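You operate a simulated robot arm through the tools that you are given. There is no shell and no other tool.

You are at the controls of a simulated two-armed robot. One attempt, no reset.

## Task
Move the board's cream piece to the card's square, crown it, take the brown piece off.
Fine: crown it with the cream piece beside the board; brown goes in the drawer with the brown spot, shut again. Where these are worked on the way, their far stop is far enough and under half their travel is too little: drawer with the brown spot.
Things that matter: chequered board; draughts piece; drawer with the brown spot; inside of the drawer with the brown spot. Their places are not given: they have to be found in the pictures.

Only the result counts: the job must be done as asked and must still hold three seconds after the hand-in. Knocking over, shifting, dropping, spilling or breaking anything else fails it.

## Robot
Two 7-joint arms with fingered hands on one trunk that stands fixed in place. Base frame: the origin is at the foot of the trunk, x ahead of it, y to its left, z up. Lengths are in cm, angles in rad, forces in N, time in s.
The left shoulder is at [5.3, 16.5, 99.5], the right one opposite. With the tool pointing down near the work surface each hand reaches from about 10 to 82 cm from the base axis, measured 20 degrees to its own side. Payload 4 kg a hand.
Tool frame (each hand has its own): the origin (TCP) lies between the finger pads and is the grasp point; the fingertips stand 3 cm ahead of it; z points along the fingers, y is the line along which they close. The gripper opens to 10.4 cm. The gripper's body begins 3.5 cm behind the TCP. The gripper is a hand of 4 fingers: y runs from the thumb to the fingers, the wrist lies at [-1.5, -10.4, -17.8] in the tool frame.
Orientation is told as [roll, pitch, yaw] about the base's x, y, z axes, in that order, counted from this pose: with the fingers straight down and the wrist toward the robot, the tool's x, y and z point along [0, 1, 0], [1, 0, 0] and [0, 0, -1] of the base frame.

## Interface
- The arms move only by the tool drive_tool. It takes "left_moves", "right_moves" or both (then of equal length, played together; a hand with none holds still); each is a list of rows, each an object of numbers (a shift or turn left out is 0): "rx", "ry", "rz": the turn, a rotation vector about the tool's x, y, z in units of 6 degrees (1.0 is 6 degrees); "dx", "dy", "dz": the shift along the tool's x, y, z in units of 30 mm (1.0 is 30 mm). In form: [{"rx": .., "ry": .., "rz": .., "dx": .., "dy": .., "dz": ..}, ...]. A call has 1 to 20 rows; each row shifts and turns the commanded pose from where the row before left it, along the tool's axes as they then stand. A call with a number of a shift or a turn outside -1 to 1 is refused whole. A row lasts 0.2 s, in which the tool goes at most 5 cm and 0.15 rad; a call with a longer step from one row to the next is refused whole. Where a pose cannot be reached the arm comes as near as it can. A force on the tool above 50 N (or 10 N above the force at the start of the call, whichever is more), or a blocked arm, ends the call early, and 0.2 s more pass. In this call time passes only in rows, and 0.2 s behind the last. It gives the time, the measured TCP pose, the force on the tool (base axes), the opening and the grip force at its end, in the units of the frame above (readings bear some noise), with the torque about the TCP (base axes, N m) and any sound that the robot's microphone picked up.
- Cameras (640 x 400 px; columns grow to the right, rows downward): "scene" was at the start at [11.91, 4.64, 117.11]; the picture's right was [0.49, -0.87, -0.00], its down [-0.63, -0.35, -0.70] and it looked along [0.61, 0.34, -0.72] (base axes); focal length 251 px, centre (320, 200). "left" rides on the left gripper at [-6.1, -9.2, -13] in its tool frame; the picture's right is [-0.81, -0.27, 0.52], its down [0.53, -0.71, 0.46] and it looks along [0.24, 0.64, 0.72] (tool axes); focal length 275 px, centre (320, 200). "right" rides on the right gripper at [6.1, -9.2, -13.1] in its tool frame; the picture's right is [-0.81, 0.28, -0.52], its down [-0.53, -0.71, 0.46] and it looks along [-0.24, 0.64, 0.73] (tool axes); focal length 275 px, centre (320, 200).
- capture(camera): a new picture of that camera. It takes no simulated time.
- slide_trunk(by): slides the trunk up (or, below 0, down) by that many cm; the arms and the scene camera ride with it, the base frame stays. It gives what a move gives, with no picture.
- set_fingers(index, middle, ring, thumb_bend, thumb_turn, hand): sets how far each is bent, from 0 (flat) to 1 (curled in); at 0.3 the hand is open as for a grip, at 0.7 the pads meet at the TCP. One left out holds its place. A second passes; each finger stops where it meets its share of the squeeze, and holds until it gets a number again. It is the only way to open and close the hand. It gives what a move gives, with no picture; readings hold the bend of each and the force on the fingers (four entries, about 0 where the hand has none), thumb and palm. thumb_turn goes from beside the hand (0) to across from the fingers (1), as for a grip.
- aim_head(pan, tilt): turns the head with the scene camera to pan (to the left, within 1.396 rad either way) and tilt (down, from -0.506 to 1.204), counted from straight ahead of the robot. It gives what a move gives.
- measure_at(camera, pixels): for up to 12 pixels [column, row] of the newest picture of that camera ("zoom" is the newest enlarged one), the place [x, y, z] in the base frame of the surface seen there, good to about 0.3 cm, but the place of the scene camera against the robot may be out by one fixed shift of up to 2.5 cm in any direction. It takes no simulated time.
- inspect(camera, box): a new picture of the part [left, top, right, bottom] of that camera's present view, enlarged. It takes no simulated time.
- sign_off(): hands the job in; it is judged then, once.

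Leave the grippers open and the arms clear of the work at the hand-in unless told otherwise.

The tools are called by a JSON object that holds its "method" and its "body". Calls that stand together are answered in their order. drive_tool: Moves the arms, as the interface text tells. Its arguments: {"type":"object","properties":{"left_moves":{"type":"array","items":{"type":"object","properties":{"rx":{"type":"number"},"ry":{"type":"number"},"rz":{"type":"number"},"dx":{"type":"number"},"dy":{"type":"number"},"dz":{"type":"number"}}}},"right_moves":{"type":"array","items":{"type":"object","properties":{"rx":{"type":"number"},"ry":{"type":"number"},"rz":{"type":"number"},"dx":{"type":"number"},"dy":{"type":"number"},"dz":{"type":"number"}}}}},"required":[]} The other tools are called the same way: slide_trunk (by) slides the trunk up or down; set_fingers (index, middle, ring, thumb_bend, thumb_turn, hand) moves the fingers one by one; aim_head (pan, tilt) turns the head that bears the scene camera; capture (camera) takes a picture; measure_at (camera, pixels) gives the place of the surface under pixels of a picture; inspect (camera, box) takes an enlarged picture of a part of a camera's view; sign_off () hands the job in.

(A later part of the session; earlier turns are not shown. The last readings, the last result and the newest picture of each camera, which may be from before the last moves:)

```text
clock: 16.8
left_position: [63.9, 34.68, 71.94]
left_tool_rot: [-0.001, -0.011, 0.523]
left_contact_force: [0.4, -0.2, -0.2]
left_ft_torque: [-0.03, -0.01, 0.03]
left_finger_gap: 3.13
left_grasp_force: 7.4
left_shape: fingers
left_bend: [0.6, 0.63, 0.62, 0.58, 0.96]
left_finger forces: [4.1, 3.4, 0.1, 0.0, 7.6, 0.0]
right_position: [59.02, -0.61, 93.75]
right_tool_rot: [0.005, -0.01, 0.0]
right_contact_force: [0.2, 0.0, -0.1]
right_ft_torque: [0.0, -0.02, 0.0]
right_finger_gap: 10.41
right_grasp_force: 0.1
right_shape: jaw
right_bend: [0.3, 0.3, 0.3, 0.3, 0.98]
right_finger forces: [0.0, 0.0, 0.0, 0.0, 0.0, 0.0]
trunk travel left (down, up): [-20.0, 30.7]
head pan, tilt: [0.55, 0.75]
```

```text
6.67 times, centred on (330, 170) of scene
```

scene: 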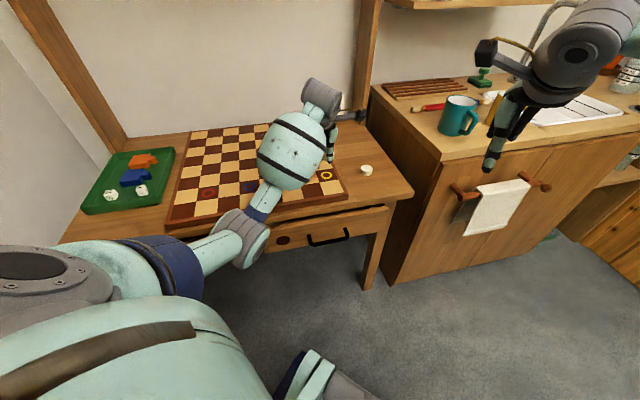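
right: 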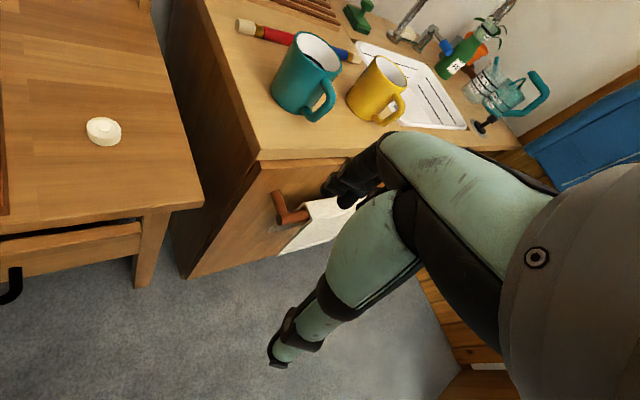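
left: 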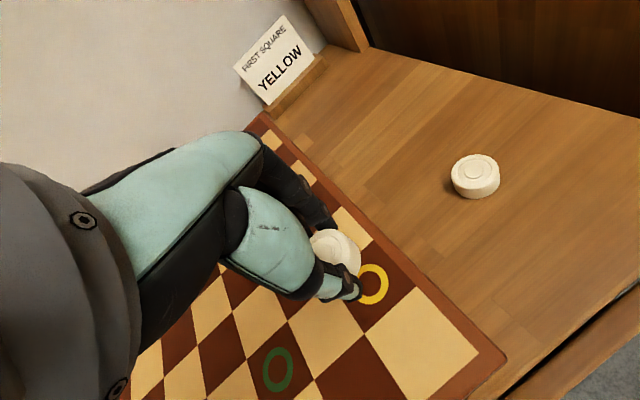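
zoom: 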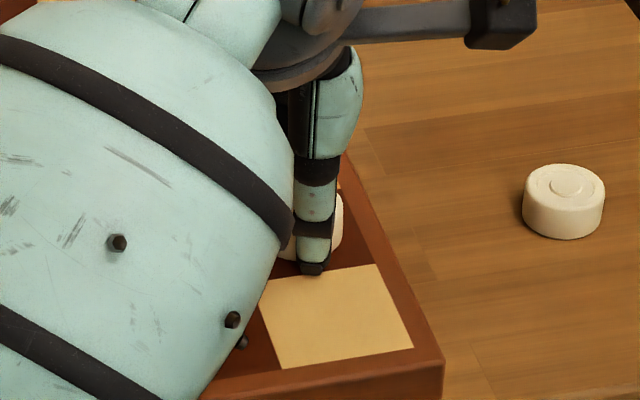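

No contact force yet. I lower another 0.15 cm and see whether the force rises.

{"method": "drive_tool", "body": {"left_moves": [{"dz": 0.03}, {"dz": 0.03}]}}

```text
clock: 17.4
left_position: [63.86, 34.79, 71.84]
left_tool_rot: [-0.001, -0.016, 0.525]
left_contact_force: [0.4, -0.3, 3.5]
left_ft_torque: [-0.01, 0.01, 0.01]
left_finger_gap: 3.12
left_grasp_force: 7.8
left_shape: fingers
left_bend: [0.6, 0.63, 0.62, 0.58, 0.96]
left_finger forces: [4.3, 3.5, 0.0, 0.0, 8.1, 0.0]
right_position: [59.01, -0.59, 93.99]
right_tool_rot: [0.005, -0.011, 0.0]
right_contact_force: [-0.6, 0.3, -0.3]
right_ft_torque: [0.0, -0.01, 0.0]
right_finger_gap: 10.4
right_grasp_force: 0.1
right_shape: jaw
right_bend: [0.3, 0.3, 0.3, 0.3, 0.98]
right_finger forces: [0.0, 0.0, 0.1, 0.1, 0.0, 0.0]
trunk travel left (down, up): [-20.0, 30.7]
head pan, tilt: [0.55, 0.75]
```

The upward force has risen to 3.5 N, so the piece is resting on the board. I open all fingers together to 0.45 to release it.

{"method": "set_fingers", "body": {"hand": "left", "index": 0.45, "middle": 0.45, "ring": 0.45, "thumb_bend": 0.45}}

{"method": "inspect", "body": {"camera": "left", "box": [280, 180, 440, 300]}}

```text
clock: 18.4
left_position: [63.88, 34.79, 71.81]
left_tool_rot: [0.001, -0.014, 0.524]
left_contact_force: [-0.7, -0.8, 3.4]
left_ft_torque: [0.1, -0.06, 0.05]
left_finger_gap: 6.44
left_grasp_force: 0.9
left_shape: fingers
left_bend: [0.45, 0.46, 0.45, 0.45, 0.97]
left_finger forces: [0.0, 3.3, 0.0, 0.1, 0.1, 0.0]
right_position: [59.01, -0.67, 93.77]
right_tool_rot: [0.005, -0.011, 0.001]
right_contact_force: [0.3, -0.7, 0.3]
right_ft_torque: [0.01, 0.01, 0.0]
right_finger_gap: 10.37
right_grasp_force: 0.1
right_shape: jaw
right_bend: [0.3, 0.3, 0.3, 0.3, 0.98]
right_finger forces: [0.1, 0.0, 0.0, 0.0, 0.0, 0.1]
trunk travel left (down, up): [-20.0, 30.7]
head pan, tilt: [0.55, 0.75]
```

```text
3.33 times, centred on (360, 240) of left
```

zoom: 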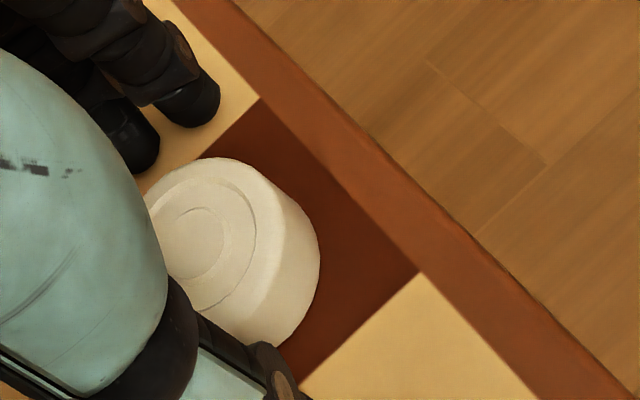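

The piece is released; the 3.3 N is the middle fingertip touching the board. I lift straight up 9 cm to clear.

{"method": "drive_tool", "body": {"left_moves": [{"dz": -0.15}, {"dz": -0.3}, {"dz": -0.5}, {"dz": -0.6}, {"dz": -0.7}, {"dz": -0.75}]}}

{"method": "capture", "body": {"camera": "left"}}

{"method": "inspect", "body": {"camera": "scene", "box": [260, 120, 400, 210]}}

```text
clock: 19.8
left_position: [63.83, 34.66, 80.84]
left_tool_rot: [0.001, -0.011, 0.526]
left_contact_force: [-0.1, -0.2, 0.4]
left_ft_torque: [0.04, -0.01, -0.01]
left_finger_gap: 6.46
left_grasp_force: 0.1
left_shape: fingers
left_bend: [0.45, 0.45, 0.45, 0.45, 0.97]
left_finger forces: [0.1, 0.1, 0.0, 0.0, 0.0, 0.0]
right_position: [58.98, -0.6, 93.86]
right_tool_rot: [0.006, -0.012, 0.001]
right_contact_force: [0.7, 0.1, 0.2]
right_ft_torque: [0.01, -0.03, 0.0]
right_finger_gap: 10.37
right_grasp_force: 0.0
right_shape: jaw
right_bend: [0.3, 0.3, 0.3, 0.3, 0.98]
right_finger forces: [0.0, 0.0, 0.0, 0.0, 0.0, 0.0]
trunk travel left (down, up): [-20.0, 30.7]
head pan, tilt: [0.55, 0.75]
```

```text
taken
```

left: 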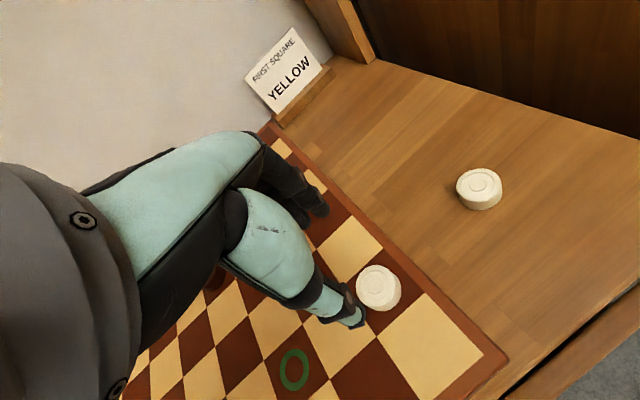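

```text
4.44 times, centred on (330, 165) of scene
```

zoom: 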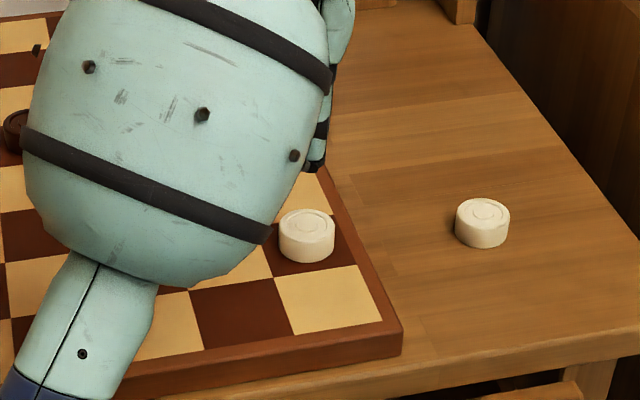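

The cream piece sits upright inside the yellow square. Next is the piece beside the board, at left (480,187); I measure it and the placed piece again.

{"method": "inspect", "body": {"camera": "left", "box": [340, 150, 520, 330]}}

{"method": "measure_at", "body": {"camera": "left", "pixels": [[480, 182], [462, 184], [498, 182], [480, 172], [480, 193], [378, 285], [362, 284], [395, 284], [378, 270], [378, 300]]}}

{"method": "inspect", "body": {"camera": "right", "box": [60, 90, 150, 170]}}

{"method": "measure_at", "body": {"camera": "zoom", "pixels": [[310, 180], [240, 180], [385, 180], [310, 140], [310, 215]]}}

```text
2.22 times, centred on (430, 240) of left
```

zoom: 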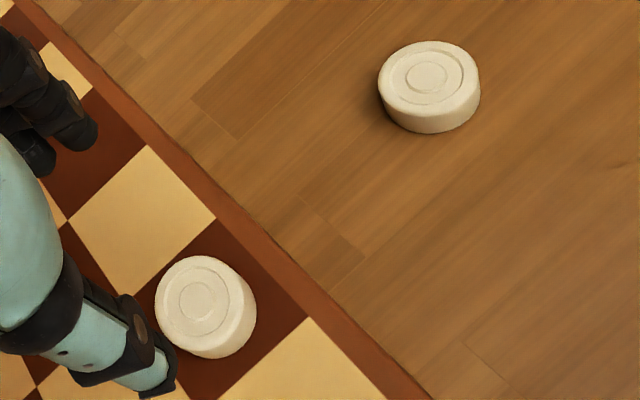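

```text
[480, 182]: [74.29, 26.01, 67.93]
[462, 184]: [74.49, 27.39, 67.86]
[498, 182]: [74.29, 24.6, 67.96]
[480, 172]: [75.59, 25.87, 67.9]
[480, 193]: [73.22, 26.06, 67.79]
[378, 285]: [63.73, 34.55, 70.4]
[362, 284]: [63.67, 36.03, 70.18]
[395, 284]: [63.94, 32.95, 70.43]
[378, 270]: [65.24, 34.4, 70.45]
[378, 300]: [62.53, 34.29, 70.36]
```

```text
5.00 times, centred on (105, 130) of right
```

zoom: 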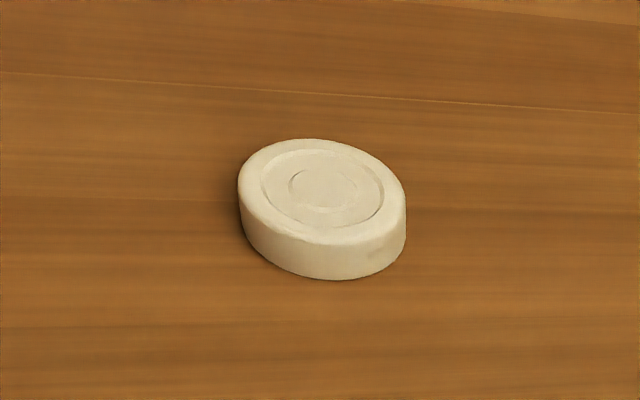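

```text
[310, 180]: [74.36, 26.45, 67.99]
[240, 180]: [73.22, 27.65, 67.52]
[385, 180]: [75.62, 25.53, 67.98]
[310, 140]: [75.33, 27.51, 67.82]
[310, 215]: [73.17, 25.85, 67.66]
```

The side piece is centred near (74.15, 26.1), top z 67.9, and the placed piece near (63.7, 34.7). I move the left hand over the side piece at about z 76.

{"method": "drive_tool", "body": {"left_moves": [{"dx": -0.694, "dy": 0.268, "dz": 0.1}, {"dx": -0.694, "dy": 0.268, "dz": 0.2}, {"dx": -0.694, "dy": 0.268, "dz": 0.3}, {"dx": -0.694, "dy": 0.268, "dz": 0.3}, {"dx": -0.694, "dy": 0.268, "dz": 0.3}, {"dx": -0.694, "dy": 0.268, "dz": 0.3}]}}

{"method": "capture", "body": {"camera": "left"}}

{"method": "capture", "body": {"camera": "scene"}}

```text
clock: 21.2
left_position: [74.3, 26.18, 76.24]
left_tool_rot: [-0.001, -0.012, 0.522]
left_contact_force: [0.1, 0.8, 0.0]
left_ft_torque: [0.03, -0.04, 0.02]
left_finger_gap: 6.51
left_grasp_force: 0.0
left_shape: fingers
left_bend: [0.45, 0.45, 0.45, 0.45, 0.97]
left_finger forces: [0.0, 0.0, 0.0, 0.1, 0.0, 0.0]
right_position: [59.06, -0.58, 93.79]
right_tool_rot: [0.006, -0.012, 0.0]
right_contact_force: [-0.2, -0.8, -1.0]
right_ft_torque: [0.0, -0.02, 0.0]
right_finger_gap: 10.4
right_grasp_force: 0.0
right_shape: jaw
right_bend: [0.3, 0.3, 0.3, 0.3, 0.98]
right_finger forces: [0.1, 0.0, 0.0, 0.0, 0.1, 0.1]
trunk travel left (down, up): [-20.0, 30.7]
head pan, tilt: [0.55, 0.75]
```

```text
taken
```

left: 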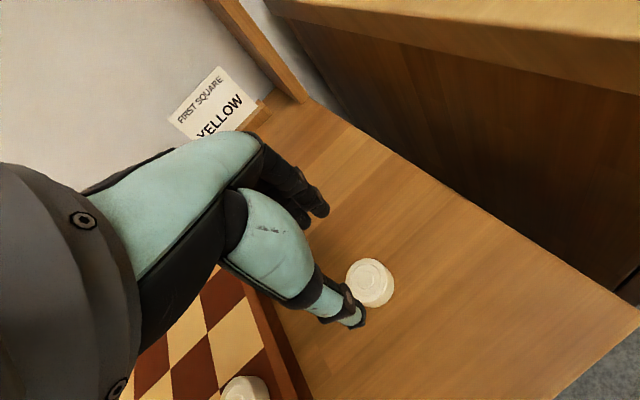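

```text
taken
```

scene: 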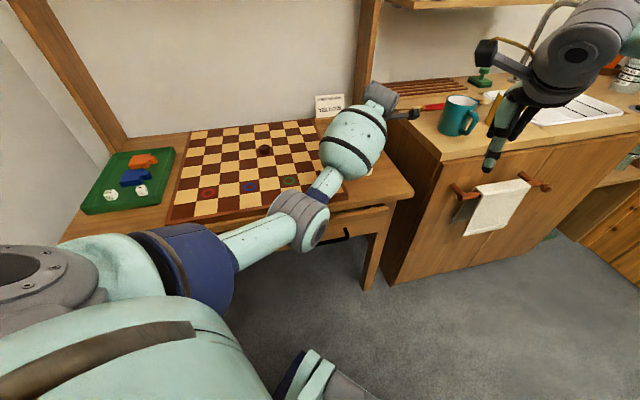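

The piece is below the fingers at left (371,283). The gripper's camera bracket looks close to the counter edge in the scene view, so I measure the counter's corner and height before lowering.

{"method": "measure_at", "body": {"camera": "scene", "pixels": [[438, 157], [380, 88], [410, 120], [420, 140], [405, 113], [445, 135], [360, 145]]}}

{"method": "inspect", "body": {"camera": "scene", "box": [300, 70, 460, 200]}}

{"method": "measure_at", "body": {"camera": "left", "pixels": [[371, 280], [357, 281], [385, 280], [371, 268], [371, 292], [500, 30], [450, 185], [600, 300], [620, 60], [620, 250]]}}

```text
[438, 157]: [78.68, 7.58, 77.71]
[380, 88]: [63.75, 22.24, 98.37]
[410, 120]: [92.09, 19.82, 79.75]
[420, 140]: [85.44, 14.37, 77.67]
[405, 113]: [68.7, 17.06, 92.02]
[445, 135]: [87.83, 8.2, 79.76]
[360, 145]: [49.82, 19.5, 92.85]
```

```text
3.08 times, centred on (380, 135) of scene
```

zoom: 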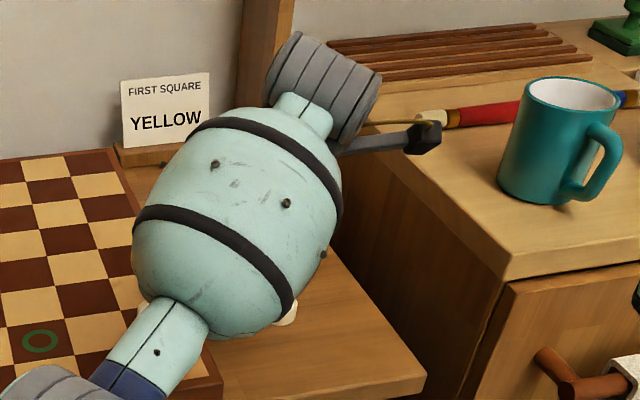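

```text
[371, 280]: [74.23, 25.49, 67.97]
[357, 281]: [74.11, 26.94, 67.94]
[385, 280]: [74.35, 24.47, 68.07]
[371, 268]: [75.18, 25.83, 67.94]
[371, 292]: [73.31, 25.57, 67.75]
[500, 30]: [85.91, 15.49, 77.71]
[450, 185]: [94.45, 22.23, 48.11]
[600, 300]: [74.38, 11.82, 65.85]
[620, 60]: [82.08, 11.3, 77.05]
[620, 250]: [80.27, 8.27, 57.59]
```

The counter is at z about 78 and over 10 cm from the bracket, so it is clear. The piece is about 0.3 cm toward tool -x, so I shift dx -0.1 and lower to about z 69.9.

{"method": "drive_tool", "body": {"left_moves": [{"dx": -0.1}, {"dz": 0.5}, {"dz": 0.5}, {"dz": 0.5}, {"dz": 0.4}, {"dz": 0.2}]}}

{"method": "inspect", "body": {"camera": "left", "box": [270, 160, 430, 300]}}

```text
clock: 22.6
left_position: [74.53, 26.16, 69.99]
left_tool_rot: [0.001, -0.013, 0.524]
left_contact_force: [-0.6, -0.8, -1.2]
left_ft_torque: [0.01, 0.02, 0.0]
left_finger_gap: 6.46
left_grasp_force: 0.1
left_shape: fingers
left_bend: [0.45, 0.45, 0.45, 0.45, 0.97]
left_finger forces: [0.0, 0.0, 0.0, 0.1, 0.0, 0.0]
right_position: [59.0, -0.55, 93.82]
right_tool_rot: [0.004, -0.012, 0.001]
right_contact_force: [-0.4, -0.7, 0.3]
right_ft_torque: [-0.02, 0.0, 0.02]
right_finger_gap: 10.41
right_grasp_force: 0.0
right_shape: jaw
right_bend: [0.3, 0.3, 0.3, 0.3, 0.98]
right_finger forces: [0.0, 0.0, 0.0, 0.0, 0.1, 0.0]
trunk travel left (down, up): [-20.0, 30.7]
head pan, tilt: [0.55, 0.75]
```

```text
2.86 times, centred on (350, 230) of left
```

zoom: 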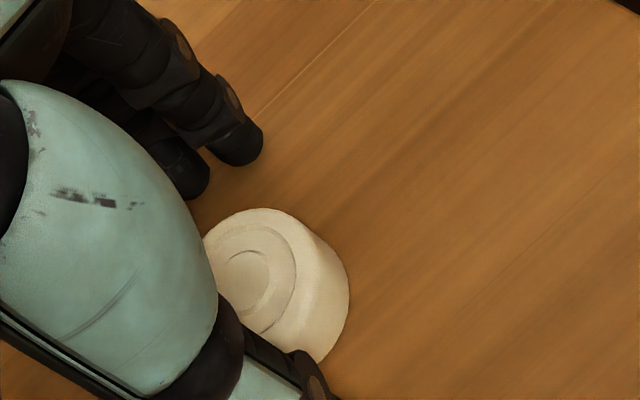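

The piece lies between thumb and fingers. I lower the last 0.35 cm and then close to 0.6.

{"method": "drive_tool", "body": {"left_moves": [{"dz": 0.06}, {"dz": 0.06}]}}

{"method": "set_fingers", "body": {"hand": "left", "index": 0.6, "middle": 0.6, "ring": 0.58, "thumb_bend": 0.6}}

{"method": "inspect", "body": {"camera": "left", "box": [270, 160, 430, 300]}}

```text
clock: 23.2
left_position: [74.53, 26.09, 69.63]
left_tool_rot: [-0.002, -0.012, 0.522]
left_contact_force: [-1.0, 0.1, -0.3]
left_ft_torque: [0.01, -0.04, 0.04]
left_finger_gap: 6.49
left_grasp_force: 0.0
left_shape: fingers
left_bend: [0.45, 0.45, 0.45, 0.45, 0.97]
left_finger forces: [0.1, 0.0, 0.0, 0.0, 0.1, 0.0]
right_position: [59.0, -0.62, 93.72]
right_tool_rot: [0.005, -0.01, 0.0]
right_contact_force: [-0.8, 0.3, -0.3]
right_ft_torque: [-0.02, 0.03, -0.03]
right_finger_gap: 10.38
right_grasp_force: 0.1
right_shape: jaw
right_bend: [0.3, 0.3, 0.3, 0.3, 0.98]
right_finger forces: [0.0, 0.0, 0.0, 0.0, 0.0, 0.1]
trunk travel left (down, up): [-20.0, 30.7]
head pan, tilt: [0.55, 0.75]
```

```text
clock: 24.2
left_position: [74.6, 26.25, 69.68]
left_tool_rot: [0.0, -0.012, 0.523]
left_contact_force: [0.0, -0.9, 0.6]
left_ft_torque: [0.02, -0.01, -0.01]
left_finger_gap: 3.2
left_grasp_force: 2.4
left_shape: fingers
left_bend: [0.58, 0.59, 0.57, 0.57, 0.97]
left_finger forces: [1.1, 1.2, 0.0, 0.0, 2.4, 0.1]
right_position: [59.07, -0.65, 93.77]
right_tool_rot: [0.005, -0.014, -0.001]
right_contact_force: [-0.4, 0.5, 0.2]
right_ft_torque: [0.03, 0.01, -0.03]
right_finger_gap: 10.38
right_grasp_force: 0.2
right_shape: jaw
right_bend: [0.3, 0.3, 0.3, 0.3, 0.98]
right_finger forces: [0.0, 0.1, 0.1, 0.0, 0.0, 0.1]
trunk travel left (down, up): [-20.0, 30.7]
head pan, tilt: [0.55, 0.75]
```

```text
2.86 times, centred on (350, 230) of left
```

zoom: 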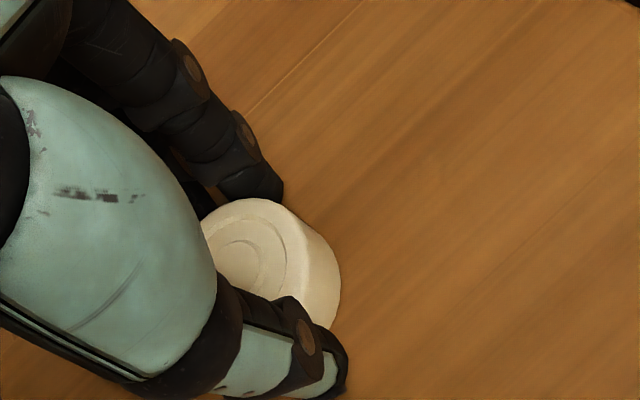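

Index and middle touch with about 1.1 N each and the thumb with 2.4 N, nicely balanced. I squeeze to 0.66 and lift about 5 cm.

{"method": "set_fingers", "body": {"hand": "left", "index": 0.66, "middle": 0.66, "thumb_bend": 0.66}}

{"method": "drive_tool", "body": {"left_moves": [{"dz": -0.15}, {"dz": -0.3}, {"dz": -0.4}, {"dz": -0.5}, {"dz": -0.6}, {"dz": -0.7}]}}

{"method": "capture", "body": {"camera": "left"}}

{"method": "inspect", "body": {"camera": "left", "box": [270, 190, 430, 310]}}

{"method": "measure_at", "body": {"camera": "left", "pixels": [[325, 245], [315, 245], [335, 240], [325, 235], [325, 255], [335, 250], [345, 250], [320, 250]]}}

```text
clock: 25.2
left_position: [74.54, 26.06, 69.72]
left_tool_rot: [-0.001, -0.012, 0.524]
left_contact_force: [0.3, -0.5, 0.2]
left_ft_torque: [0.01, 0.03, 0.02]
left_finger_gap: 3.01
left_grasp_force: 7.3
left_shape: fingers
left_bend: [0.61, 0.62, 0.57, 0.58, 0.96]
left_finger forces: [3.6, 4.0, 0.0, 0.0, 7.6, 0.0]
right_position: [58.95, -0.6, 93.76]
right_tool_rot: [0.004, -0.013, 0.0]
right_contact_force: [-0.7, 0.1, 0.3]
right_ft_torque: [0.04, 0.01, 0.01]
right_finger_gap: 10.4
right_grasp_force: 0.1
right_shape: jaw
right_bend: [0.3, 0.3, 0.3, 0.3, 0.98]
right_finger forces: [0.0, 0.1, 0.1, 0.1, 0.0, 0.0]
trunk travel left (down, up): [-20.0, 30.7]
head pan, tilt: [0.55, 0.75]
```

```text
clock: 26.6
left_position: [74.31, 26.02, 77.67]
left_tool_rot: [-0.002, -0.012, 0.525]
left_contact_force: [0.0, -0.6, 0.1]
left_ft_torque: [0.01, -0.01, 0.03]
left_finger_gap: 3.01
left_grasp_force: 7.8
left_shape: fingers
left_bend: [0.61, 0.62, 0.57, 0.58, 0.96]
left_finger forces: [3.6, 4.0, 0.0, 0.0, 7.6, 0.1]
right_position: [58.99, -0.59, 93.88]
right_tool_rot: [0.005, -0.011, -0.001]
right_contact_force: [0.7, 0.2, -0.1]
right_ft_torque: [-0.02, -0.01, 0.01]
right_finger_gap: 10.41
right_grasp_force: 0.1
right_shape: jaw
right_bend: [0.3, 0.3, 0.3, 0.3, 0.98]
right_finger forces: [0.0, 0.0, 0.1, 0.0, 0.0, 0.0]
trunk travel left (down, up): [-20.0, 30.7]
head pan, tilt: [0.55, 0.75]
```

```text
taken
```

left: 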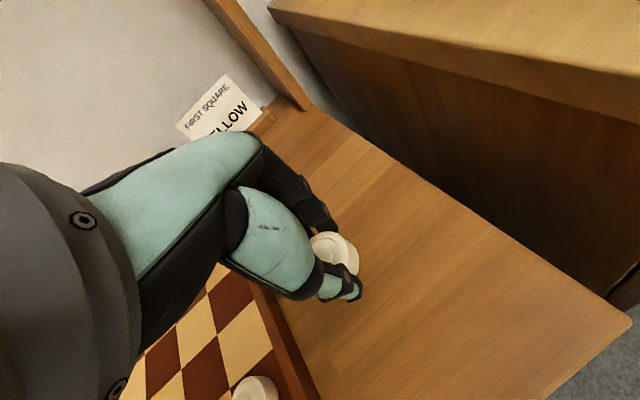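

```text
3.33 times, centred on (350, 250) of left
```

zoom: 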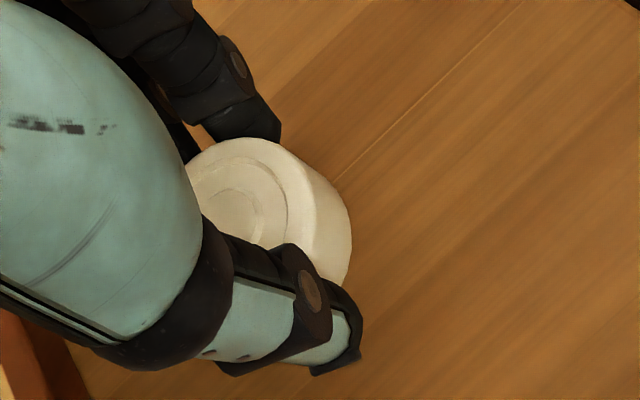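

```text
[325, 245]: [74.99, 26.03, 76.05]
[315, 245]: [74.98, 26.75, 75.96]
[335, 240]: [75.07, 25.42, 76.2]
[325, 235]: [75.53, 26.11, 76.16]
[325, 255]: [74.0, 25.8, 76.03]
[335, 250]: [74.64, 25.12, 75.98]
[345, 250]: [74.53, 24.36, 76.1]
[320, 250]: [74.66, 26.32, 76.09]
```

The crown piece is held at almost the same image place as the first one was, so the same TCP position should stack it squarely. I carry it over the placed piece, aiming the TCP at (63.9, 34.75) at z about 79.

{"method": "drive_tool", "body": {"left_moves": [{"dz": -0.3}, {"dz": -0.3}, {"dx": 0.608, "dy": -0.2214}, {"dx": 0.608, "dy": -0.2214}, {"dx": 0.608, "dy": -0.2214}, {"dx": 0.608, "dy": -0.2214}, {"dx": 0.608, "dy": -0.2214}, {"dx": 0.608, "dy": -0.2214}, {"dx": 0.608, "dy": -0.2214}]}}

{"method": "capture", "body": {"camera": "left"}}

{"method": "inspect", "body": {"camera": "left", "box": [280, 200, 440, 320]}}

```text
clock: 28.6
left_position: [64.01, 34.89, 79.34]
left_tool_rot: [-0.001, -0.011, 0.525]
left_contact_force: [0.2, 0.9, 0.6]
left_ft_torque: [0.01, 0.0, 0.0]
left_finger_gap: 2.99
left_grasp_force: 7.2
left_shape: fingers
left_bend: [0.61, 0.62, 0.57, 0.58, 0.96]
left_finger forces: [3.6, 4.0, 0.0, 0.1, 7.6, 0.1]
right_position: [58.94, -0.65, 93.82]
right_tool_rot: [0.005, -0.013, 0.0]
right_contact_force: [-0.3, 0.9, -0.2]
right_ft_torque: [-0.06, -0.01, 0.04]
right_finger_gap: 10.38
right_grasp_force: 0.1
right_shape: jaw
right_bend: [0.3, 0.3, 0.3, 0.3, 0.98]
right_finger forces: [0.0, 0.0, 0.0, 0.0, 0.0, 0.1]
trunk travel left (down, up): [-20.0, 30.7]
head pan, tilt: [0.55, 0.75]
```

```text
taken
```

left: 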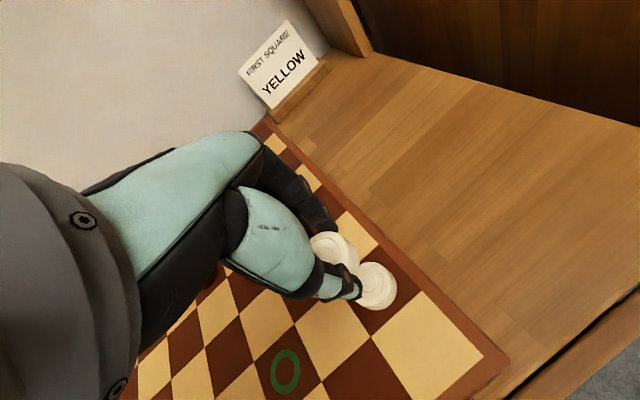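

```text
3.33 times, centred on (360, 260) of left
```

zoom: 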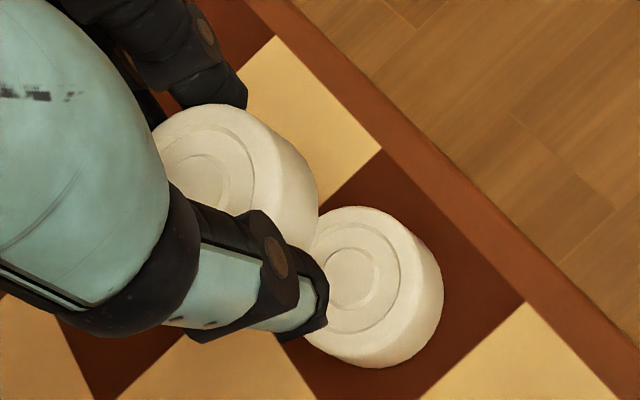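

Both pieces are visible: the held one's inner ring centre at left (322,257) and the placed one's at (369,283). I measure both to find the sideways error.

{"method": "measure_at", "body": {"camera": "left", "pixels": [[322, 257], [325, 254], [322, 250], [330, 245], [340, 245], [369, 283], [369, 276], [369, 290], [362, 283], [376, 283]]}}

```text
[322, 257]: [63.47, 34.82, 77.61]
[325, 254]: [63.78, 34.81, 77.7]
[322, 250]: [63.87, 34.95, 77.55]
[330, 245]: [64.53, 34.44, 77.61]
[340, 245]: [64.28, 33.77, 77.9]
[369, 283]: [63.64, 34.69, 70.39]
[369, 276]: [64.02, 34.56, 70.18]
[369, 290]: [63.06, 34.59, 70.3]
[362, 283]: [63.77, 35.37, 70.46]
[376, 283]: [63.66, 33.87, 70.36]
```

The held piece is about 0.28 cm off toward tool +x. I correct dx by -0.09 units and lower to about z 74.4, just above contact.

{"method": "drive_tool", "body": {"left_moves": [{"dx": -0.09}, {"dz": 0.4}, {"dz": 0.4}, {"dz": 0.4}, {"dz": 0.3}, {"dz": 0.15}]}}

{"method": "inspect", "body": {"camera": "left", "box": [280, 190, 440, 310]}}

{"method": "inspect", "body": {"camera": "scene", "box": [290, 140, 370, 200]}}

```text
clock: 30.0
left_position: [64.22, 34.64, 74.39]
left_tool_rot: [-0.001, -0.013, 0.524]
left_contact_force: [0.4, -0.5, -0.6]
left_ft_torque: [0.0, -0.01, 0.02]
left_finger_gap: 2.98
left_grasp_force: 7.7
left_shape: fingers
left_bend: [0.61, 0.62, 0.57, 0.58, 0.96]
left_finger forces: [3.6, 4.0, 0.0, 0.0, 7.7, 0.1]
right_position: [59.02, -0.73, 93.8]
right_tool_rot: [0.005, -0.012, 0.0]
right_contact_force: [-1.4, -0.3, 0.7]
right_ft_torque: [-0.04, -0.01, 0.02]
right_finger_gap: 10.38
right_grasp_force: 0.0
right_shape: jaw
right_bend: [0.3, 0.3, 0.3, 0.3, 0.98]
right_finger forces: [0.0, 0.0, 0.0, 0.0, 0.0, 0.1]
trunk travel left (down, up): [-20.0, 30.7]
head pan, tilt: [0.55, 0.75]
```

```text
3.33 times, centred on (360, 250) of left
```

zoom: 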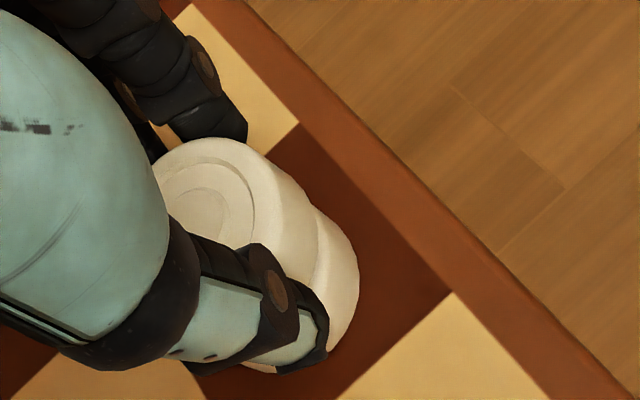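

```text
6.67 times, centred on (330, 170) of scene
```

zoom: 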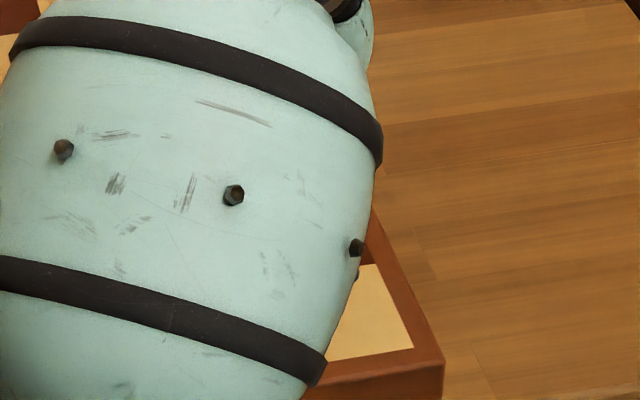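

The upper piece hangs just above the lower one and the outlines agree to within about 0.2 cm. I lower in tiny steps until the force shows contact.

{"method": "drive_tool", "body": {"left_moves": [{"dz": 0.06}, {"dz": 0.05}]}}

{"method": "inspect", "body": {"camera": "left", "box": [280, 190, 440, 310]}}

```text
clock: 30.6
left_position: [64.18, 34.58, 74.02]
left_tool_rot: [0.0, -0.013, 0.524]
left_contact_force: [0.7, 0.2, -0.1]
left_ft_torque: [0.03, 0.04, 0.01]
left_finger_gap: 3.02
left_grasp_force: 8.0
left_shape: fingers
left_bend: [0.61, 0.62, 0.57, 0.58, 0.96]
left_finger forces: [3.6, 4.0, 0.0, 0.0, 7.6, 0.0]
right_position: [59.05, -0.48, 93.87]
right_tool_rot: [0.004, -0.012, 0.0]
right_contact_force: [0.3, -0.6, 0.1]
right_ft_torque: [0.03, -0.01, -0.01]
right_finger_gap: 10.4
right_grasp_force: 0.1
right_shape: jaw
right_bend: [0.3, 0.3, 0.3, 0.3, 0.98]
right_finger forces: [0.1, 0.1, 0.0, 0.0, 0.1, 0.0]
trunk travel left (down, up): [-20.0, 30.7]
head pan, tilt: [0.55, 0.75]
```

```text
3.33 times, centred on (360, 250) of left
```

zoom: 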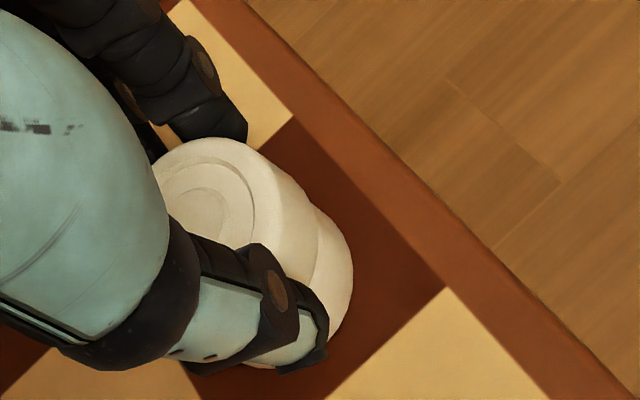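

No contact force yet at z 74.02. I continue down another 0.2 cm in small steps.

{"method": "drive_tool", "body": {"left_moves": [{"dz": 0.03}, {"dz": 0.03}]}}

```text
clock: 31.2
left_position: [64.24, 34.7, 73.96]
left_tool_rot: [0.0, -0.013, 0.523]
left_contact_force: [0.0, -0.5, 1.0]
left_ft_torque: [0.0, -0.04, -0.05]
left_finger_gap: 3.0
left_grasp_force: 7.5
left_shape: fingers
left_bend: [0.61, 0.62, 0.57, 0.58, 0.96]
left_finger forces: [3.8, 4.1, 0.0, 0.1, 7.7, 0.1]
right_position: [58.95, -0.62, 93.73]
right_tool_rot: [0.004, -0.012, 0.0]
right_contact_force: [0.7, -0.2, 0.3]
right_ft_torque: [0.02, -0.02, -0.01]
right_finger_gap: 10.4
right_grasp_force: 0.0
right_shape: jaw
right_bend: [0.3, 0.3, 0.3, 0.3, 0.98]
right_finger forces: [0.0, 0.0, 0.1, 0.0, 0.0, 0.0]
trunk travel left (down, up): [-20.0, 30.7]
head pan, tilt: [0.55, 0.75]
```

The force reads about 1 N, possibly first touch. One more small step down.

{"method": "drive_tool", "body": {"left_moves": [{"dz": 0.02}, {"dz": 0.02}]}}

{"method": "inspect", "body": {"camera": "left", "box": [280, 190, 440, 310]}}

```text
clock: 31.8
left_position: [64.16, 34.66, 73.89]
left_tool_rot: [-0.001, -0.013, 0.524]
left_contact_force: [0.2, -1.0, 4.2]
left_ft_torque: [-0.05, 0.02, -0.02]
left_finger_gap: 2.97
left_grasp_force: 7.5
left_shape: fingers
left_bend: [0.61, 0.62, 0.57, 0.58, 0.96]
left_finger forces: [3.9, 4.3, 0.0, 0.1, 8.2, 0.1]
right_position: [59.06, -0.63, 93.73]
right_tool_rot: [0.004, -0.012, 0.0]
right_contact_force: [0.4, 0.2, -1.2]
right_ft_torque: [0.02, 0.02, 0.0]
right_finger_gap: 10.38
right_grasp_force: 0.0
right_shape: jaw
right_bend: [0.3, 0.3, 0.3, 0.3, 0.98]
right_finger forces: [0.1, 0.0, 0.0, 0.0, 0.1, 0.1]
trunk travel left (down, up): [-20.0, 30.7]
head pan, tilt: [0.55, 0.75]
```

```text
3.33 times, centred on (360, 250) of left
```

zoom: 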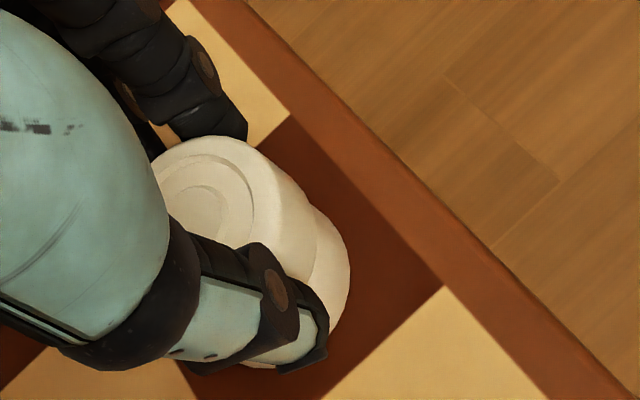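

Contact is confirmed at 4.2 N. The outlines suggest the crown might be about 0.3 cm off toward one side, so I want a second viewpoint before releasing. I turn the right hand 45.8° to the left in place, which it needs for the drawer anyway, and look with its camera.

{"method": "drive_tool", "body": {"right_moves": [{"rz": -0.954}, {"rz": -0.954}, {"rz": -0.954}, {"rz": -0.954}, {"rz": -0.954}, {"rz": -0.954}, {"rz": -0.954}, {"rz": -0.954}]}}

{"method": "capture", "body": {"camera": "right"}}

```text
clock: 33.6
left_position: [64.11, 34.55, 73.77]
left_tool_rot: [0.0, -0.013, 0.525]
left_contact_force: [0.3, 0.3, 5.3]
left_ft_torque: [-0.01, 0.02, -0.01]
left_finger_gap: 2.99
left_grasp_force: 8.5
left_shape: fingers
left_bend: [0.61, 0.62, 0.57, 0.58, 0.96]
left_finger forces: [4.1, 4.4, 0.0, 0.0, 8.1, 0.0]
right_position: [59.03, -0.54, 93.83]
right_tool_rot: [-0.005, -0.012, 0.8]
right_contact_force: [0.1, -0.5, 0.3]
right_ft_torque: [0.0, 0.04, 0.0]
right_finger_gap: 10.39
right_grasp_force: 0.1
right_shape: jaw
right_bend: [0.3, 0.3, 0.3, 0.3, 0.98]
right_finger forces: [0.1, 0.0, 0.0, 0.1, 0.0, 0.0]
trunk travel left (down, up): [-20.0, 30.7]
head pan, tilt: [0.55, 0.75]
```

```text
taken
```

right: 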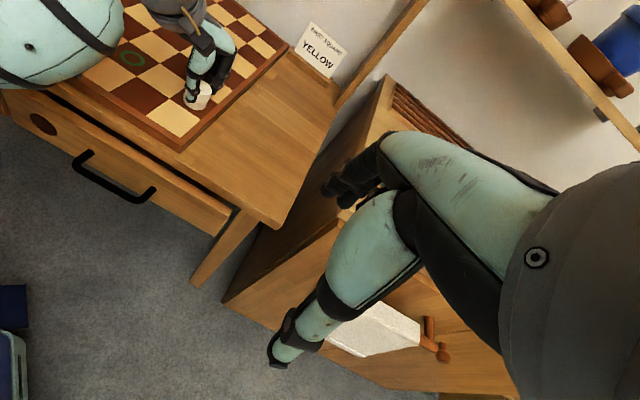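

The right camera now sees the stack at (200,98) with the left hand on it. I enlarge that region.

{"method": "inspect", "body": {"camera": "right", "box": [165, 65, 245, 125]}}

{"method": "inspect", "body": {"camera": "right", "box": [0, 70, 260, 260]}}

```text
6.67 times, centred on (205, 95) of right
```

zoom: 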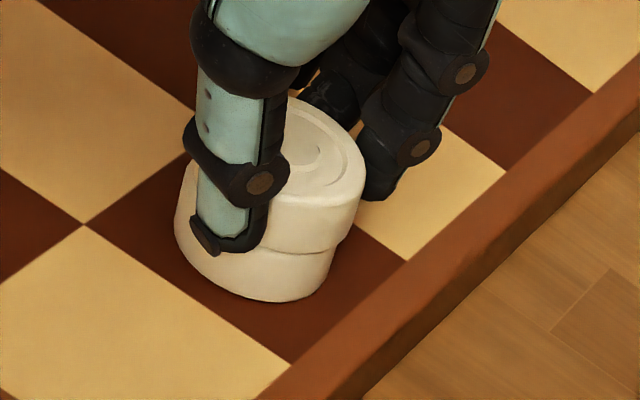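

```text
2.11 times, centred on (130, 165) of right
```

zoom: 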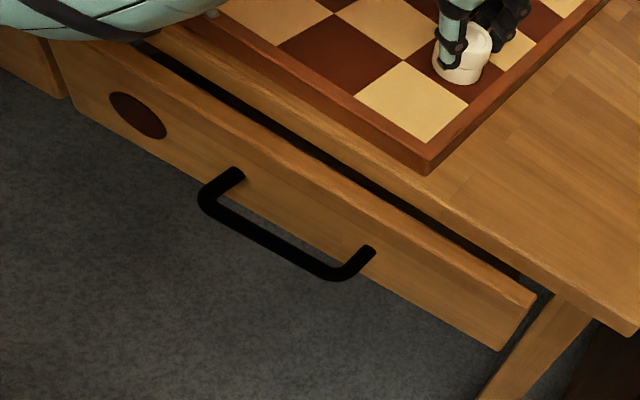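

From this side the crown sits squarely on the lower piece, offset at most about 0.2 cm. The two views disagree on its direction, so it is essentially centred. I release by opening all fingers to 0.45.

{"method": "set_fingers", "body": {"hand": "left", "index": 0.45, "middle": 0.45, "ring": 0.45, "thumb_bend": 0.45}}

{"method": "inspect", "body": {"camera": "right", "box": [165, 65, 245, 125]}}

{"method": "inspect", "body": {"camera": "left", "box": [280, 190, 440, 310]}}

```text
clock: 34.6
left_position: [64.18, 34.6, 73.79]
left_tool_rot: [0.001, -0.013, 0.524]
left_contact_force: [1.0, -0.6, 1.2]
left_ft_torque: [-0.02, -0.01, -0.01]
left_finger_gap: 6.46
left_grasp_force: 0.2
left_shape: fingers
left_bend: [0.45, 0.45, 0.45, 0.45, 0.97]
left_finger forces: [0.1, 0.1, 0.1, 0.1, 0.1, 0.2]
right_position: [58.97, -0.67, 93.8]
right_tool_rot: [-0.004, -0.012, 0.8]
right_contact_force: [0.2, 0.4, -0.6]
right_ft_torque: [-0.01, -0.01, 0.0]
right_finger_gap: 10.38
right_grasp_force: 0.1
right_shape: jaw
right_bend: [0.3, 0.3, 0.3, 0.3, 0.98]
right_finger forces: [0.0, 0.1, 0.0, 0.0, 0.0, 0.0]
trunk travel left (down, up): [-20.0, 30.7]
head pan, tilt: [0.55, 0.75]
```

```text
6.67 times, centred on (205, 95) of right
```

zoom: 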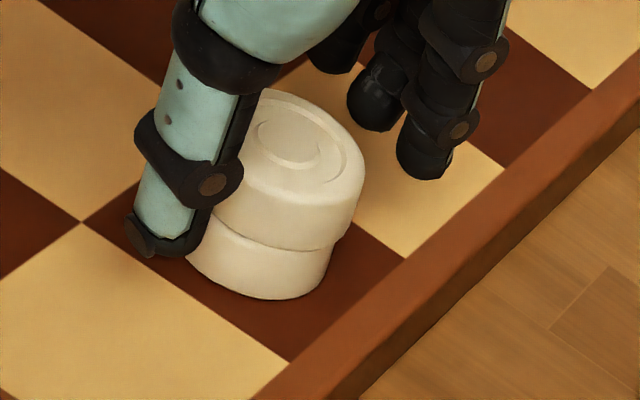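

```text
3.33 times, centred on (360, 250) of left
```

zoom: 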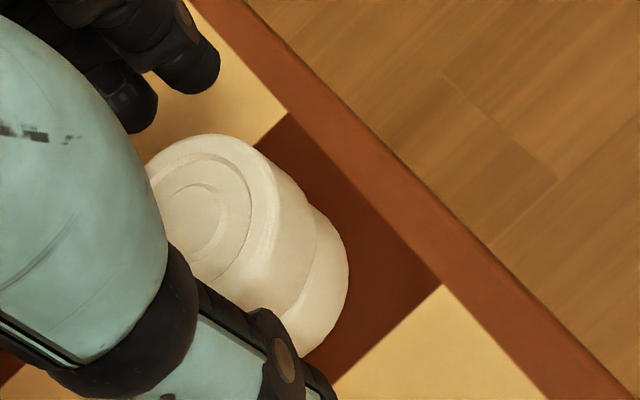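

The fingers are clear of the stack. I lift the left hand straight up 9 cm and then check the stack's alignment.

{"method": "drive_tool", "body": {"left_moves": [{"dz": -0.15}, {"dz": -0.3}, {"dz": -0.5}, {"dz": -0.7}, {"dz": -0.7}, {"dz": -0.7}]}}

{"method": "inspect", "body": {"camera": "right", "box": [165, 65, 245, 125]}}

{"method": "capture", "body": {"camera": "left"}}

```text
clock: 36.0
left_position: [64.05, 34.58, 82.94]
left_tool_rot: [0.0, -0.012, 0.524]
left_contact_force: [0.2, -0.6, 0.7]
left_ft_torque: [-0.01, 0.0, -0.01]
left_finger_gap: 6.46
left_grasp_force: 0.1
left_shape: fingers
left_bend: [0.45, 0.45, 0.45, 0.45, 0.97]
left_finger forces: [0.0, 0.0, 0.0, 0.0, 0.0, 0.1]
right_position: [59.06, -0.61, 93.81]
right_tool_rot: [-0.006, -0.012, 0.799]
right_contact_force: [-1.0, -0.6, 0.8]
right_ft_torque: [0.0, 0.0, 0.0]
right_finger_gap: 10.39
right_grasp_force: 0.1
right_shape: jaw
right_bend: [0.3, 0.3, 0.3, 0.3, 0.98]
right_finger forces: [0.0, 0.0, 0.1, 0.0, 0.0, 0.0]
trunk travel left (down, up): [-20.0, 30.7]
head pan, tilt: [0.55, 0.75]
```

```text
6.67 times, centred on (205, 95) of right
```

zoom: 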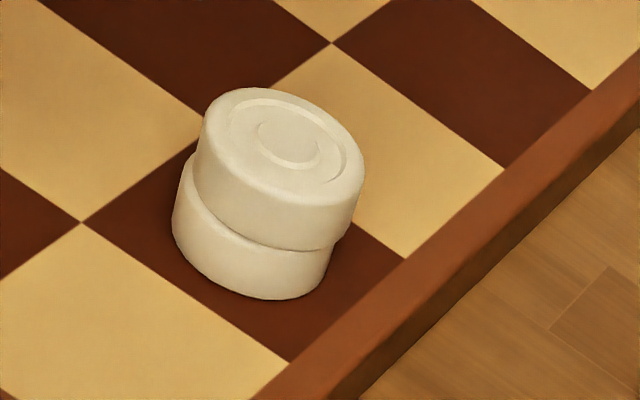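

```text
taken
```

left: 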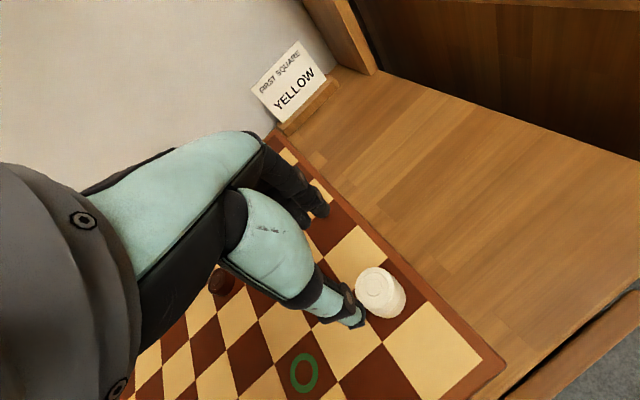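

The stack stands flat with about a 0.3 cm offset, well supported. I check its centre and height with the left camera, then plan the drawer.

{"method": "inspect", "body": {"camera": "left", "box": [330, 230, 430, 340]}}

{"method": "measure_at", "body": {"camera": "left", "pixels": [[377, 287], [367, 287], [388, 287], [377, 277], [377, 298], [222, 283]]}}

{"method": "measure_at", "body": {"camera": "right", "pixels": [[204, 91], [78, 160], [115, 190], [150, 193], [45, 125], [210, 195], [230, 210], [85, 155], [155, 186]]}}

```text
3.64 times, centred on (380, 285) of left
```

zoom: 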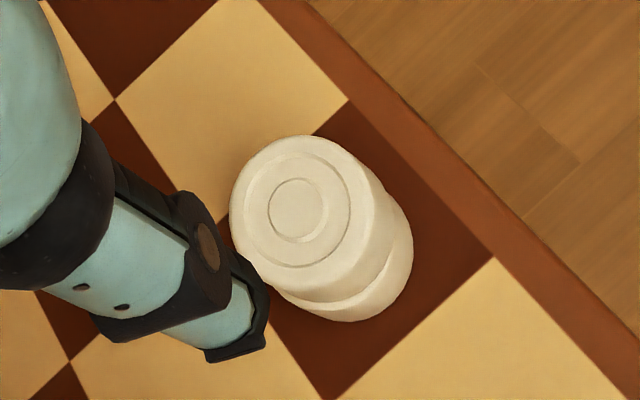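

```text
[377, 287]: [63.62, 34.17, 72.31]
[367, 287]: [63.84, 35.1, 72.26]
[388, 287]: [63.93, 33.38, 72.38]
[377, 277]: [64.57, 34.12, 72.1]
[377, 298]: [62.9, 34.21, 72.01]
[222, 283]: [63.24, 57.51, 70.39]
```

```text
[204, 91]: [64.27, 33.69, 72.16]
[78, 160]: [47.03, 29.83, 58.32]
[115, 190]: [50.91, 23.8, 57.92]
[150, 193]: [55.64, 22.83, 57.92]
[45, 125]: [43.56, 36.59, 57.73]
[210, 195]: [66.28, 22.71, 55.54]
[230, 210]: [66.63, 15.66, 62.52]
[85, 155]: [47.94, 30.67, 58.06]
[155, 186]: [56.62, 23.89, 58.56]
```

The crown's top centre is at about (63.75, 34.6, 72.2), centred over the lower piece. Now I move the left arm out of the way, to a hover over the brown piece, so the right arm has room at the drawer.

{"method": "drive_tool", "body": {"left_moves": [{"dz": -0.2}, {"dx": 0.77, "dy": 0.422}, {"dx": 0.77, "dy": 0.422}, {"dx": 0.77, "dy": 0.422}, {"dx": 0.77, "dy": 0.422}, {"dx": 0.77, "dy": 0.422}, {"dx": 0.77, "dy": 0.422}, {"dx": 0.77, "dy": 0.422}, {"dx": 0.77, "dy": 0.422}, {"dx": 0.77, "dy": 0.422}]}}

{"method": "capture", "body": {"camera": "left"}}

{"method": "capture", "body": {"camera": "scene"}}

{"method": "capture", "body": {"camera": "right"}}

```text
clock: 38.2
left_position: [63.62, 58.25, 83.71]
left_tool_rot: [-0.002, -0.011, 0.524]
left_contact_force: [0.1, 0.5, 0.2]
left_ft_torque: [0.05, -0.01, 0.01]
left_finger_gap: 6.46
left_grasp_force: 0.1
left_shape: fingers
left_bend: [0.45, 0.45, 0.45, 0.45, 0.97]
left_finger forces: [0.1, 0.0, 0.1, 0.1, 0.1, 0.1]
right_position: [59.09, -0.58, 93.78]
right_tool_rot: [-0.006, -0.01, 0.8]
right_contact_force: [0.1, 0.8, 0.7]
right_ft_torque: [-0.01, 0.02, -0.02]
right_finger_gap: 10.38
right_grasp_force: 0.0
right_shape: jaw
right_bend: [0.3, 0.3, 0.3, 0.3, 0.98]
right_finger forces: [0.0, 0.0, 0.0, 0.0, 0.0, 0.0]
trunk travel left (down, up): [-20.0, 30.7]
head pan, tilt: [0.55, 0.75]
```

```text
taken
```

left: 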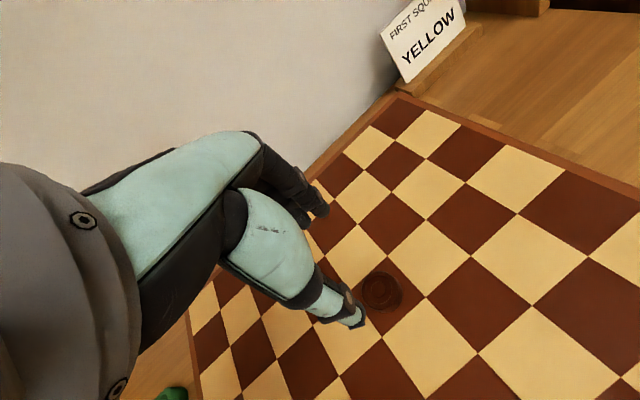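

```text
taken
```

scene: 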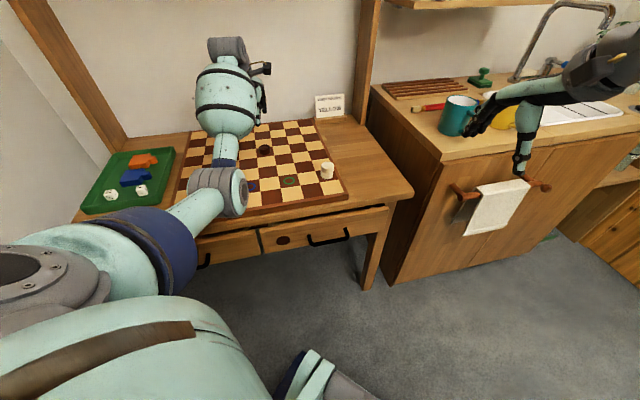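

```text
taken
```

right: 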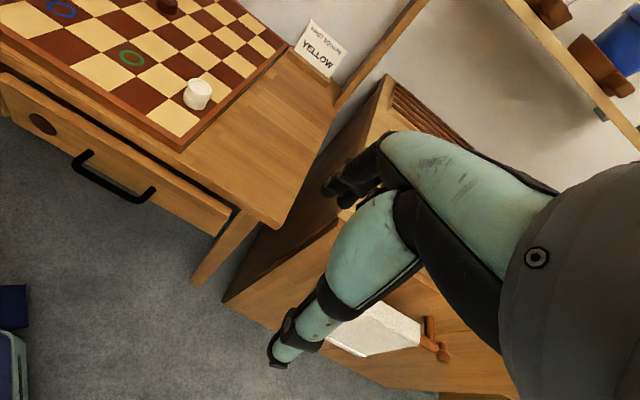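

The brown piece is under the left hand at left (382,291). Now the right arm: I bring it to a pre-approach point about 8 cm in front of the handle at z about 80, keeping the 45.8° yaw.

{"method": "drive_tool", "body": {"right_moves": [{"dx": 0.819, "dy": 0.142, "dz": 0.46}, {"dx": 0.819, "dy": 0.142, "dz": 0.46}, {"dx": 0.819, "dy": 0.142, "dz": 0.46}, {"dx": 0.819, "dy": 0.142, "dz": 0.46}, {"dx": 0.819, "dy": 0.142, "dz": 0.46}, {"dx": 0.819, "dy": 0.142, "dz": 0.46}, {"dx": 0.819, "dy": 0.142, "dz": 0.46}, {"dx": 0.819, "dy": 0.142, "dz": 0.46}, {"dx": 0.819, "dy": 0.142, "dz": 0.46}, {"dx": 0.819, "dy": 0.142, "dz": 0.46}]}}

{"method": "capture", "body": {"camera": "right"}}

{"method": "capture", "body": {"camera": "scene"}}

```text
clock: 40.4
left_position: [63.6, 58.26, 83.72]
left_tool_rot: [-0.001, -0.013, 0.523]
left_contact_force: [-1.0, -0.2, -0.7]
left_ft_torque: [0.01, -0.01, -0.02]
left_finger_gap: 6.44
left_grasp_force: 0.1
left_shape: fingers
left_bend: [0.45, 0.45, 0.45, 0.45, 0.97]
left_finger forces: [0.1, 0.0, 0.1, 0.0, 0.0, 0.1]
right_position: [44.63, 19.75, 79.91]
right_tool_rot: [-0.005, -0.011, 0.798]
right_contact_force: [0.3, 0.2, 0.0]
right_ft_torque: [0.01, 0.0, 0.01]
right_finger_gap: 10.39
right_grasp_force: 0.1
right_shape: jaw
right_bend: [0.3, 0.3, 0.3, 0.3, 0.98]
right_finger forces: [0.0, 0.0, 0.0, 0.0, 0.1, 0.0]
trunk travel left (down, up): [-20.0, 30.7]
head pan, tilt: [0.55, 0.75]
```

```text
taken
```

right: 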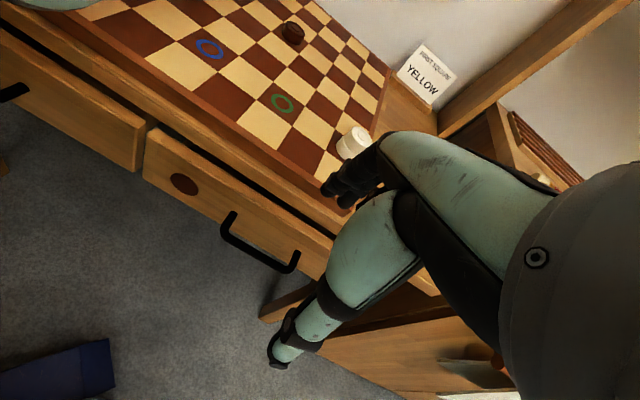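

```text
taken
```

scene: 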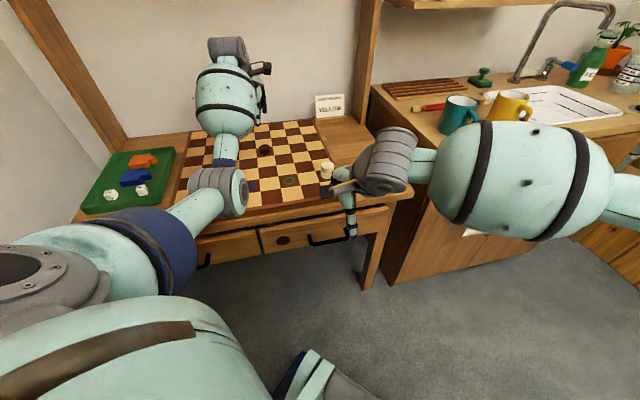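

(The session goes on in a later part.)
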